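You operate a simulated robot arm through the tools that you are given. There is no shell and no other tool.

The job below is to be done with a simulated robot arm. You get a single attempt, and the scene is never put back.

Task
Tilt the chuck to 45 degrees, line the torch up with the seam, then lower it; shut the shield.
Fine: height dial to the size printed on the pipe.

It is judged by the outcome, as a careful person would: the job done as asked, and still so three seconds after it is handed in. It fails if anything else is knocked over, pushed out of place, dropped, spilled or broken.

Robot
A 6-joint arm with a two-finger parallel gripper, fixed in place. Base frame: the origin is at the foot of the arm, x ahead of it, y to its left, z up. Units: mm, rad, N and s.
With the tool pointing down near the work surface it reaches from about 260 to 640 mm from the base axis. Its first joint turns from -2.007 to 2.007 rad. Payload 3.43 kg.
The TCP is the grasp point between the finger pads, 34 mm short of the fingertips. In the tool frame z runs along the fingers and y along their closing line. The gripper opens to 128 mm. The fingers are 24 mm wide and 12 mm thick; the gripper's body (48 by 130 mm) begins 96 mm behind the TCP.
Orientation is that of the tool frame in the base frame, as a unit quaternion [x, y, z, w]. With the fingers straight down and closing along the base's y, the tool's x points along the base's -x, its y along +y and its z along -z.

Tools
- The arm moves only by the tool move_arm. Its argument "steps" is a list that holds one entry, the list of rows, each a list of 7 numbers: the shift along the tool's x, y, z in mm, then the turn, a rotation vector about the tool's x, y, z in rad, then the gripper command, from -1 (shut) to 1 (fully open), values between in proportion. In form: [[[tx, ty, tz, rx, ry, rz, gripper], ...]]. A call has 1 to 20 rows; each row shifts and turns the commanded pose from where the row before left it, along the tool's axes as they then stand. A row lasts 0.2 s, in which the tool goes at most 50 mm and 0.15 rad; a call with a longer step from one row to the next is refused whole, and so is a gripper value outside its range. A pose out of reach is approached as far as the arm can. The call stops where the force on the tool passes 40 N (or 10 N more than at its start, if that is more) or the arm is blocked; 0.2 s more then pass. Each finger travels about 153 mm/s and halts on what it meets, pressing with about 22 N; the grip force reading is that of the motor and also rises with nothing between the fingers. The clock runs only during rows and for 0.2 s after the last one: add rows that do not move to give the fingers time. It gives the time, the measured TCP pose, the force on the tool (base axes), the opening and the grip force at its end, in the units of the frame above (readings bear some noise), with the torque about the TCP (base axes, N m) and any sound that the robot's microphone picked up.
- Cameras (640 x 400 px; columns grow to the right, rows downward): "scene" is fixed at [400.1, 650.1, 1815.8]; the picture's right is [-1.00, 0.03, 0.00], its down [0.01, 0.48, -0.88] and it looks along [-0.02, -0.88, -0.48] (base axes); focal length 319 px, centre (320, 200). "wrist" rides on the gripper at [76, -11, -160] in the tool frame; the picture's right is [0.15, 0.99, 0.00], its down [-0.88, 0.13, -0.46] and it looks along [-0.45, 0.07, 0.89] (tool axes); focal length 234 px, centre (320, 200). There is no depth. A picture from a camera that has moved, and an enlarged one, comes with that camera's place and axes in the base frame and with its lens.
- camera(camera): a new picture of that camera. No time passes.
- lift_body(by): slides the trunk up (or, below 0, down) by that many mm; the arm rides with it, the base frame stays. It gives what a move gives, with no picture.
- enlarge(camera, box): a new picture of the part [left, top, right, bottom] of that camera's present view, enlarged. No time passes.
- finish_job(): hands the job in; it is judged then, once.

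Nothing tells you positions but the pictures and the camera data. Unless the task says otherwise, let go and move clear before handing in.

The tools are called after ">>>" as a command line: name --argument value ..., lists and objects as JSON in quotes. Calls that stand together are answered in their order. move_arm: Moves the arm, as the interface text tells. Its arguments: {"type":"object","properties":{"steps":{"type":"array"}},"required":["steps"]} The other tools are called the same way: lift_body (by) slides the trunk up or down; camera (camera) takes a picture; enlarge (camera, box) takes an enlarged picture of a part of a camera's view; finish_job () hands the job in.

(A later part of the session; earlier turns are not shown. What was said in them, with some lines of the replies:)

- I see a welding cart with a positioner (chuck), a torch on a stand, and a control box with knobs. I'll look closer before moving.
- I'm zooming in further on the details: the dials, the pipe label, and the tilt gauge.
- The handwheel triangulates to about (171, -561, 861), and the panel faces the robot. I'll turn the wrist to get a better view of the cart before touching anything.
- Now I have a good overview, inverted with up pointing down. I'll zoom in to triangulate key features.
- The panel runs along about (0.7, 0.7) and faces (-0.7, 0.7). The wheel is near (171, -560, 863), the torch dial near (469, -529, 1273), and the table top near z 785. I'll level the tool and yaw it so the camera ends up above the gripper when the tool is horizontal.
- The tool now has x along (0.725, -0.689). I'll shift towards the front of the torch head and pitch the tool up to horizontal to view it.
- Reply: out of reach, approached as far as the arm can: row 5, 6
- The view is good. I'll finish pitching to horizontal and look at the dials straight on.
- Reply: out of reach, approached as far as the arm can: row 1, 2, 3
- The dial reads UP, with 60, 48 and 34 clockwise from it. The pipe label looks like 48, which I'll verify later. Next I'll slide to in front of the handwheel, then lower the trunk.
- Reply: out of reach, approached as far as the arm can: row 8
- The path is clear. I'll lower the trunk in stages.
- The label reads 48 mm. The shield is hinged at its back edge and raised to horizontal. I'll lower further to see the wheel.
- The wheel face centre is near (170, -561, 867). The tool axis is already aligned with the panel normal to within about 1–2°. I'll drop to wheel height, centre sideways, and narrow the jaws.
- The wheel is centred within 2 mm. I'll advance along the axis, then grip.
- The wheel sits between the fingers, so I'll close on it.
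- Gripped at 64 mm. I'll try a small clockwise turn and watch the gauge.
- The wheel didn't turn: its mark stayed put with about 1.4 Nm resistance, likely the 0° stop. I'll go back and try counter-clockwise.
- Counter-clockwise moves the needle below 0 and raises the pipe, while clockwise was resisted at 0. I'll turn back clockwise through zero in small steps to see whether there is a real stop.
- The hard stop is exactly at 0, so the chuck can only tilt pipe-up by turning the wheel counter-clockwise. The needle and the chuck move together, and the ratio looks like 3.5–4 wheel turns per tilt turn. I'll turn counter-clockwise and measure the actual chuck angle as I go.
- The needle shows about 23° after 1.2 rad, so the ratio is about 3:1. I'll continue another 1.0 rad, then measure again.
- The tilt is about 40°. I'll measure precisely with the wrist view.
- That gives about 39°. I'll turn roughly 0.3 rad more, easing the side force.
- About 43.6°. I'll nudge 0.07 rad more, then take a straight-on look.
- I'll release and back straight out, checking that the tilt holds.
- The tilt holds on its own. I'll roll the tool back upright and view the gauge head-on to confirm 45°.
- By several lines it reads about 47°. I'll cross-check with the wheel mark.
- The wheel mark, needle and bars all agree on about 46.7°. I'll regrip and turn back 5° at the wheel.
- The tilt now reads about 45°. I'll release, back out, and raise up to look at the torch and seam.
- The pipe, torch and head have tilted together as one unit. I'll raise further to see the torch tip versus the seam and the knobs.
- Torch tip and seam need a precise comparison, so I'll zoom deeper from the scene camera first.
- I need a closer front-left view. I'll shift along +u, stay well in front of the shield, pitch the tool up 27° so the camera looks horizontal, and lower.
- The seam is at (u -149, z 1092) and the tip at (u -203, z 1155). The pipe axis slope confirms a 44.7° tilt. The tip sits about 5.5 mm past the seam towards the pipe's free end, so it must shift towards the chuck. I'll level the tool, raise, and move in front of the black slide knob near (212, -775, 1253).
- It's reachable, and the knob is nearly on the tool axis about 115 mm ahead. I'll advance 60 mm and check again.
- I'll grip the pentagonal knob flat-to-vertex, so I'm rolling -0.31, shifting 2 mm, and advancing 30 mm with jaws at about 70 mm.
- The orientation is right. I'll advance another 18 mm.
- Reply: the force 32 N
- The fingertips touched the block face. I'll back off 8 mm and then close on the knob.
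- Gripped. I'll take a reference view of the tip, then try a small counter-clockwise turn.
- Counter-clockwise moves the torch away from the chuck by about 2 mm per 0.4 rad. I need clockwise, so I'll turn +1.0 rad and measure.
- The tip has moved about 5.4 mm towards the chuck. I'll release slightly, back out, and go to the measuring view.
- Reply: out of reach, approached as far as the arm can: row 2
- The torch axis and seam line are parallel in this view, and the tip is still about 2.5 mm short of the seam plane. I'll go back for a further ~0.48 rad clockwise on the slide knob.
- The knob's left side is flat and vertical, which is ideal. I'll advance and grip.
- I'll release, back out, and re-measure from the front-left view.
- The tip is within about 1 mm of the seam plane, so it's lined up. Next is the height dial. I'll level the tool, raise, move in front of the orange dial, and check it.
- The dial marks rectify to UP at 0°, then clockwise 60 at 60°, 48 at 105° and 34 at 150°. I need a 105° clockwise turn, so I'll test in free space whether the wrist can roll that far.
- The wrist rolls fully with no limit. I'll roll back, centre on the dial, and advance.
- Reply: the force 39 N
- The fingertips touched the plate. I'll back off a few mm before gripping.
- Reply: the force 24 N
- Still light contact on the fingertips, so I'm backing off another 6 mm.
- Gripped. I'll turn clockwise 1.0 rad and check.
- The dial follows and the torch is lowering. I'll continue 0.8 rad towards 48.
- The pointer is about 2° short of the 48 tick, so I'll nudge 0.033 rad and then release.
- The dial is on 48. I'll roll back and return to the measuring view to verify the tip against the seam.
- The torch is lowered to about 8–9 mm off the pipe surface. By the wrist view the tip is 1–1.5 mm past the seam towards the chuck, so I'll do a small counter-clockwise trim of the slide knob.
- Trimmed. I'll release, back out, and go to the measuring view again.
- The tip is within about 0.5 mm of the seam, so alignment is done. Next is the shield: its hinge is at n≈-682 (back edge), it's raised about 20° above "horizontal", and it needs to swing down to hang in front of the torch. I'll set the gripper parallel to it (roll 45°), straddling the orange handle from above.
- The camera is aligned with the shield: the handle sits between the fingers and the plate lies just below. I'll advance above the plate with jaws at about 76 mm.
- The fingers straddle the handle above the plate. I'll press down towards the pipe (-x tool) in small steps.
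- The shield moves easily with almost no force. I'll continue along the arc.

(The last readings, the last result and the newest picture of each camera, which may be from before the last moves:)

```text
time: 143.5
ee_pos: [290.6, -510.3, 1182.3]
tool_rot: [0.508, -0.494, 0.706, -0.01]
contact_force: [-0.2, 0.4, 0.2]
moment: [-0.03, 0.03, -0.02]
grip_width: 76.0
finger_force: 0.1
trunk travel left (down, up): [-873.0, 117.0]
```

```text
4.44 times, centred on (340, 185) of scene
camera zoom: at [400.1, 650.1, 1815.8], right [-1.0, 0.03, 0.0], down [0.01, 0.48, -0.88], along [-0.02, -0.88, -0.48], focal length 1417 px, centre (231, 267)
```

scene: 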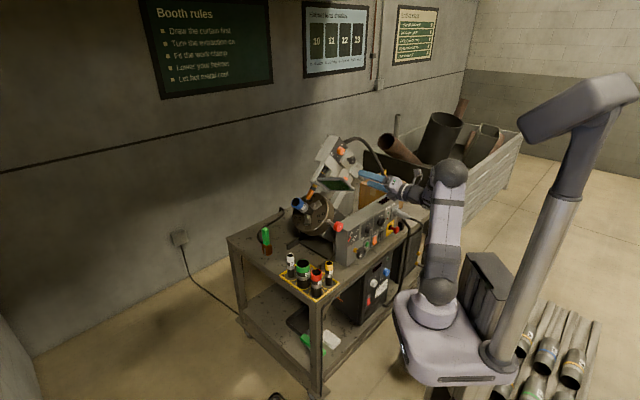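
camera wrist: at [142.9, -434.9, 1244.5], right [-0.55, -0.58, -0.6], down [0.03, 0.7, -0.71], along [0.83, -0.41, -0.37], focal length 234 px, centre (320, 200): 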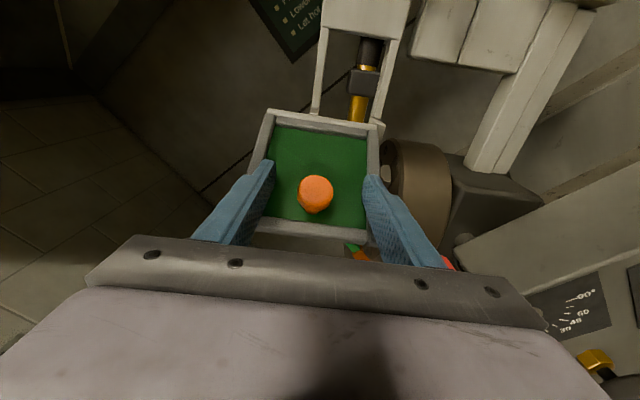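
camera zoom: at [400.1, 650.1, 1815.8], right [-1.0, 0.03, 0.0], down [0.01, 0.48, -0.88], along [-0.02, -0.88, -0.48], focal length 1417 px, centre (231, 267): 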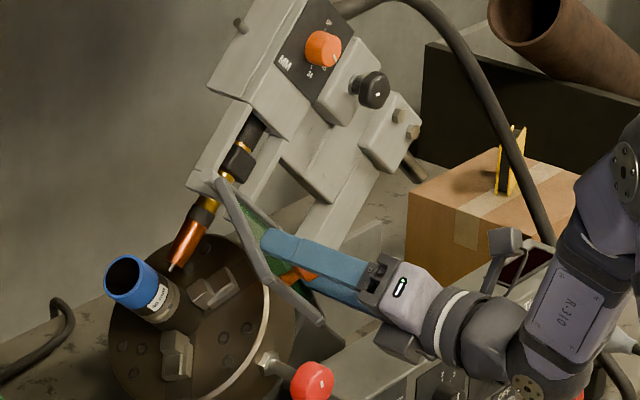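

>>> move_arm --steps '[[[-9, 0, 7, 0, 0, 0, 0.19], [-9, 0, 7, 0, 0, 0, 0.19], [-9, 0, 8, 0, 0, 0, 0.19], [-6, 0, 10, 0, 0, 0, 0.19], [-6, 0, 10, 0, 0, 0, 0.19], [-5, 0, 10, 0, 0, 0, 0.19], [0, 0, 0, 0, 0, 0, 0.19]]]'

>>> camera --camera "wrist"

>>> enlarge --camera "scene" --box '[280, 140, 400, 230]'

```text
time: 145.1
ee_pos: [352.5, -523.0, 1152.1]
tool_rot: [0.507, -0.493, 0.706, -0.011]
contact_force: [0.5, 0.3, 0.0]
moment: [0.04, 0.02, -0.03]
grip_width: 76.2
finger_force: 0.1
trunk travel left (down, up): [-873.0, 117.0]
```

```text
taken
camera wrist: at [204.7, -446.8, 1214.3], right [-0.55, -0.58, -0.6], down [0.03, 0.7, -0.71], along [0.83, -0.41, -0.37], focal length 234 px, centre (320, 200)
```

wrist: 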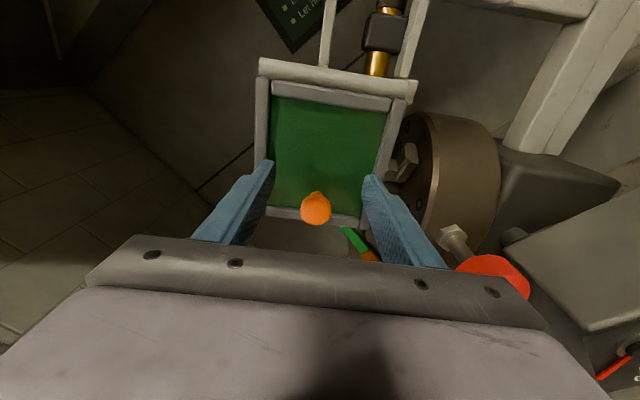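

```text
4.44 times, centred on (340, 185) of scene
camera zoom: at [400.1, 650.1, 1815.8], right [-1.0, 0.03, 0.0], down [0.01, 0.48, -0.88], along [-0.02, -0.88, -0.48], focal length 1417 px, centre (231, 267)
```

zoom: 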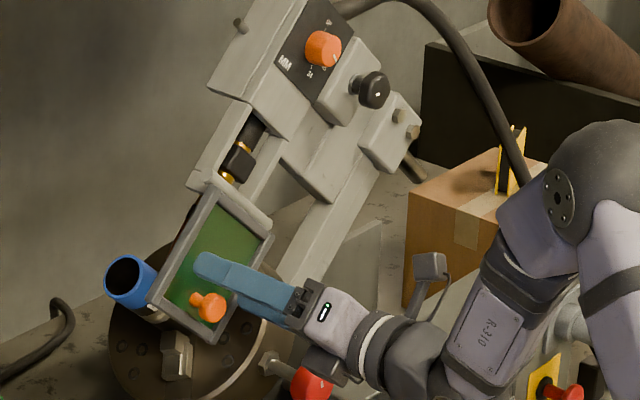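

Nearly shut. I'll push along -n gently to the stop.

>>> move_arm --steps '[[[-2, 0, 8, 0, 0, 0, 0.19], [-2, 0, 8, 0, 0, 0, 0.19], [-2, 0, 8, 0, 0, 0, 0.19], [0, 0, 0, 0, 0, 0, 0.19]]]'

>>> camera --camera "wrist"

>>> enlarge --camera "scene" --box '[280, 140, 400, 230]'

```text
time: 146.1
ee_pos: [364.0, -533.2, 1148.2]
tool_rot: [0.505, -0.497, 0.706, -0.008]
contact_force: [-19.6, 20.4, 4.0]
moment: [0.13, 0.49, -0.97]
grip_width: 73.4
finger_force: 0.0
trunk travel left (down, up): [-873.0, 117.0]
stopped in row 4: the force on the tool passed its limit at 40 N (the readings are from after the stop); the commanded pose is now the measured one
```

```text
taken
camera wrist: at [217.0, -456.2, 1210.3], right [-0.56, -0.58, -0.6], down [0.04, 0.7, -0.71], along [0.83, -0.42, -0.37], focal length 234 px, centre (320, 200)
```

wrist: 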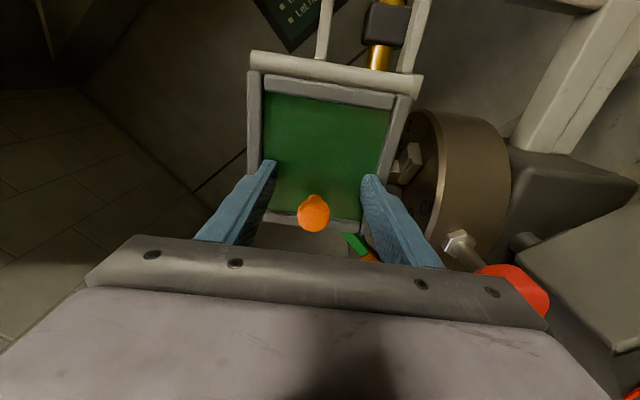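

```text
4.44 times, centred on (340, 185) of scene
camera zoom: at [400.1, 650.1, 1815.8], right [-1.0, 0.03, 0.0], down [0.01, 0.48, -0.88], along [-0.02, -0.88, -0.48], focal length 1417 px, centre (231, 267)
```

zoom: 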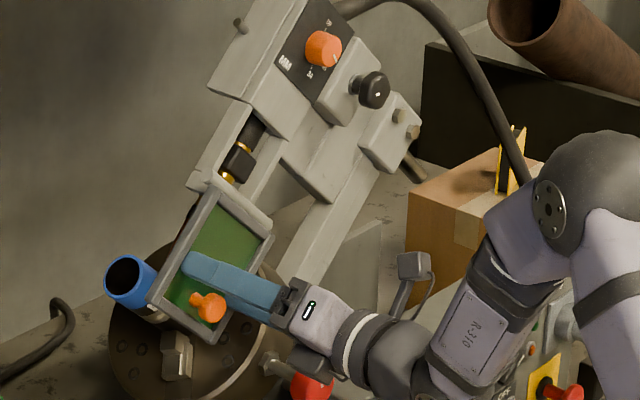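

The shield is against its stop, unchanged between the last two views. I'll back straight off and inspect everything.

>>> move_arm --steps '[[[0, 0, -15, 0, 0, 0, 0.19], [0, 0, -25, 0, 0, 0, 0.19], [0, 0, -30, 0, 0, 0, 0.19], [0, 0, -30, 0, 0, 0, 0.19], [0, 0, -30, 0, 0, 0, 0.19], [0, 0, -30, 0, 0, 0, 0.19], [0, 0, 0, 0, 0, -0.131, 0.19], [0, 0, 0, 0, 0, -0.131, 0.19], [0, 0, 0, 0, 0, -0.131, 0.19], [0, 0, 0, 0, 0, -0.131, 0.19], [0, 0, 0, 0, 0, -0.131, 0.19], [0, 0, 0, 0, 0, -0.131, 0.19], [0, 0, 0, 0, 0, 0, 0.19]]]'

>>> camera --camera "wrist"

>>> camera --camera "scene"

>>> enlarge --camera "scene" --box '[270, 130, 390, 250]'

>>> enlarge --camera "scene" --box '[340, 220, 370, 250]'

```text
time: 148.9
ee_pos: [254.7, -428.0, 1146.5]
tool_rot: [0.66, -0.264, 0.653, 0.261]
contact_force: [0.0, -0.7, 0.7]
moment: [0.01, 0.01, 0.0]
grip_width: 76.1
finger_force: 0.0
trunk travel left (down, up): [-873.0, 117.0]
```

```text
taken
camera wrist: at [146.2, -310.5, 1222.8], right [-0.68, -0.72, 0.15], down [-0.43, 0.22, -0.88], along [0.6, -0.66, -0.46], focal length 234 px, centre (320, 200)
```

wrist: 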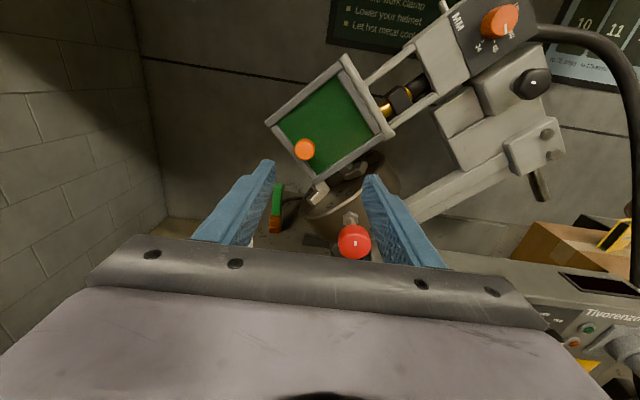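

```text
taken
```

scene: 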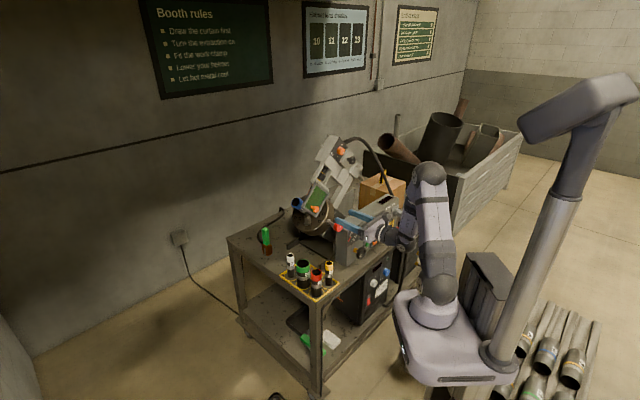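

```text
3.33 times, centred on (330, 190) of scene
camera zoom: at [400.1, 650.1, 1815.8], right [-1.0, 0.03, 0.0], down [0.01, 0.48, -0.88], along [-0.02, -0.88, -0.48], focal length 1062 px, centre (287, 233)
```

zoom: 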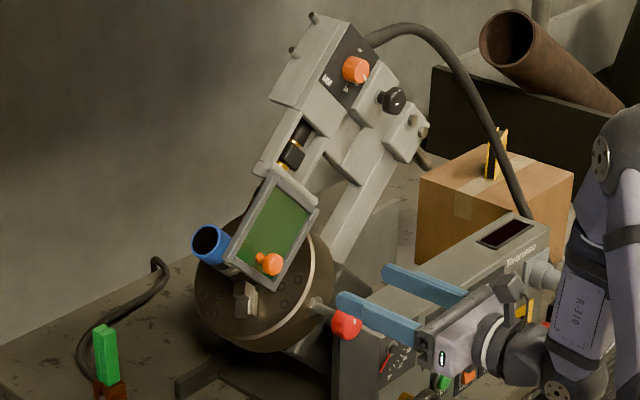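

```text
13.33 times, centred on (355, 235) of scene
camera zoom: at [400.1, 650.1, 1815.8], right [-1.0, 0.03, 0.0], down [0.01, 0.48, -0.88], along [-0.02, -0.88, -0.48], focal length 4250 px, centre (-147, -267)
```

zoom: 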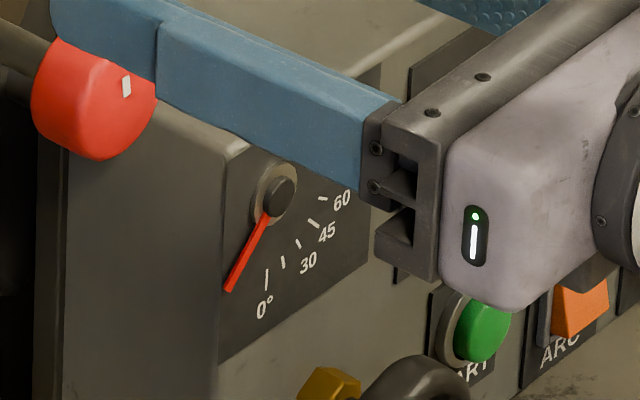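

The shield is shut and the tilt needle is unchanged. I'll move clear and do a final check of the dial and the shield.

>>> move_arm --steps '[[[0, 0, -20, 0, 0, 0, 0.19], [10, 0, -20, 0, 0, 0, 0.19], [20, 0, -10, 0, 0, 0, 0.19], [20, 0, 0, 0, 0, 0, 0.19], [20, 0, 0, 0, 0, 0, 0.19], [0, 0, 0, 0, 0, 0, 0.19], [0, 0, 0, 0, 0, 0, 0.19]]]'

>>> lift_body --by 100

>>> camera --camera "wrist"

>>> enlarge --camera "wrist" --box '[280, 110, 520, 260]'

>>> enlarge --camera "scene" --box '[230, 130, 400, 300]'

>>> enlarge --camera "scene" --box '[325, 140, 355, 165]'

>>> enlarge --camera "scene" --box '[340, 220, 370, 250]'

```text
time: 150.5
ee_pos: [217.0, -409.7, 1213.2]
tool_rot: [0.659, -0.264, 0.654, 0.261]
contact_force: [0.0, 0.6, -0.1]
moment: [0.0, 0.01, 0.04]
grip_width: 76.0
finger_force: 0.0
out of reach, approached as far as the arm can: row 2, 3
trunk travel left (down, up): [-873.0, 117.0]
```

```text
time: 151.8
ee_pos: [217.8, -409.9, 1314.2]
tool_rot: [0.66, -0.264, 0.654, 0.26]
contact_force: [-0.3, -0.2, -0.8]
moment: [0.03, -0.01, 0.01]
grip_width: 76.2
finger_force: 0.0
trunk travel left (down, up): [-973.0, 17.0]
```

```text
taken
camera wrist: at [109.8, -292.6, 1390.7], right [-0.68, -0.72, 0.14], down [-0.42, 0.23, -0.88], along [0.6, -0.66, -0.46], focal length 234 px, centre (320, 200)
```

wrist: 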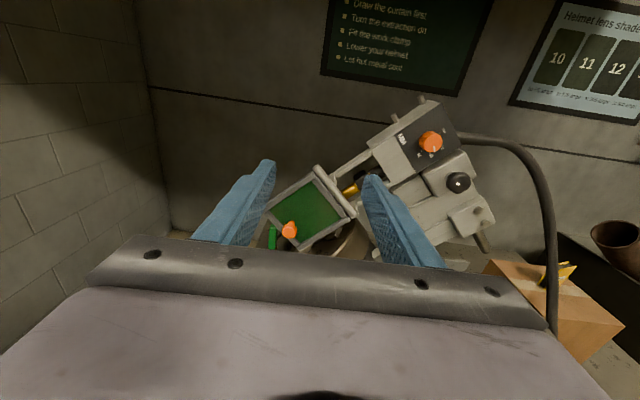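

```text
2.67 times, centred on (400, 185) of wrist
camera zoom: at [109.8, -292.6, 1390.7], right [-0.68, -0.72, 0.14], down [-0.42, 0.23, -0.88], along [0.6, -0.66, -0.46], focal length 624 px, centre (107, 240)
```

zoom: 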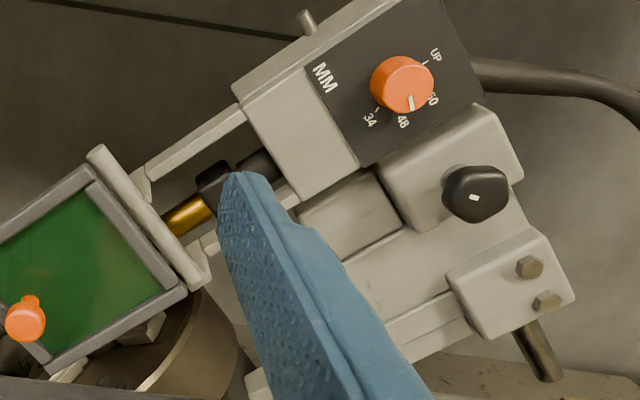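

```text
2.35 times, centred on (315, 215) of scene
camera zoom: at [400.1, 650.1, 1815.8], right [-1.0, 0.03, 0.0], down [0.01, 0.48, -0.88], along [-0.02, -0.88, -0.48], focal length 750 px, centre (332, 165)
```

zoom: 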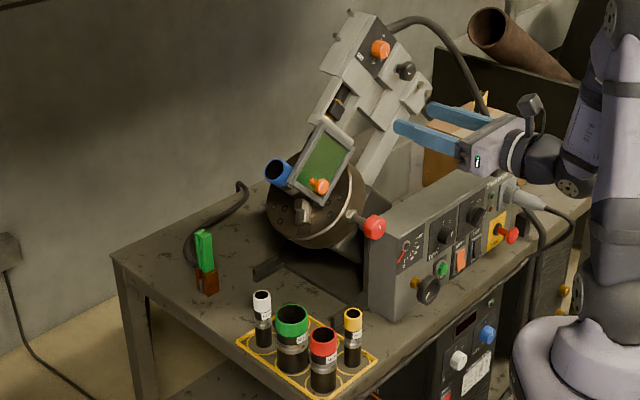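

```text
16.00 times, centred on (340, 152) of scene
camera zoom: at [400.1, 650.1, 1815.8], right [-1.0, 0.03, 0.0], down [0.01, 0.48, -0.88], along [-0.02, -0.88, -0.48], focal length 5100 px, centre (0, 960)
```

zoom: 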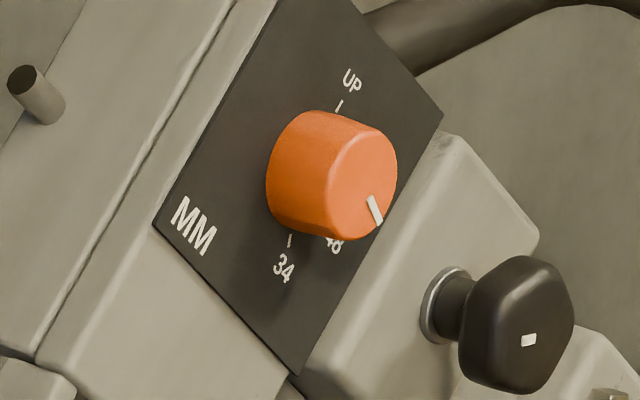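

```text
13.33 times, centred on (355, 235) of scene
camera zoom: at [400.1, 650.1, 1815.8], right [-1.0, 0.03, 0.0], down [0.01, 0.48, -0.88], along [-0.02, -0.88, -0.48], focal length 4250 px, centre (-147, -267)
```

zoom: 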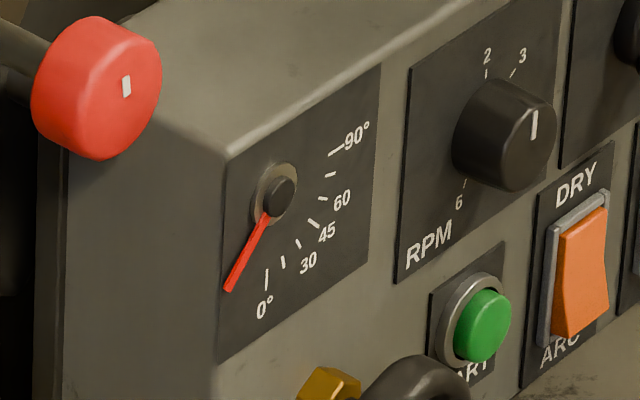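

The final state, as far as I can measure it:
- **Chuck:** tilted about 45°.
- **Torch:** on the seam to within about 0.5 mm.
- **Height dial:** on 48.
- **Shield:** shut and holding.
- **Arm:** clear, with nothing else disturbed.

I'm handing the job in.

>>> finish_job

```text
The job is handed in.
```

I handed the job in with all the steps done. I haven't seen a verdict, so these results come from my own camera measurements.

- **Chuck tilt:** it measures about 45°, and it held after I let go. The wheel stops hard at 0 in the direction the scale is printed. I could only tilt it the other way, pipe end up, so the gauge needle sits 45° on the unmarked side of 0 rather than on the 45 mark.
- **Torch alignment:** the tip is within about 0.5 mm of the seam. I made one small trim after lowering, because it first measured 1–1.5 mm off.
- **Torch height:** the dial is on 48, matching the "48 mm" label on the pipe. The torch is down, and the tip was about 8–9 mm off the pipe when I measured it before that trim.
- **Shield:** it is shut against its stop and stayed there.

My fingertips touched the torch head twice while I lined up on the knobs, and I pressed the shield to about 40 N at its stop. I saw no change in the tilt, torch position or dial afterwards. The loose pipes, tray and panel switches look undisturbed.
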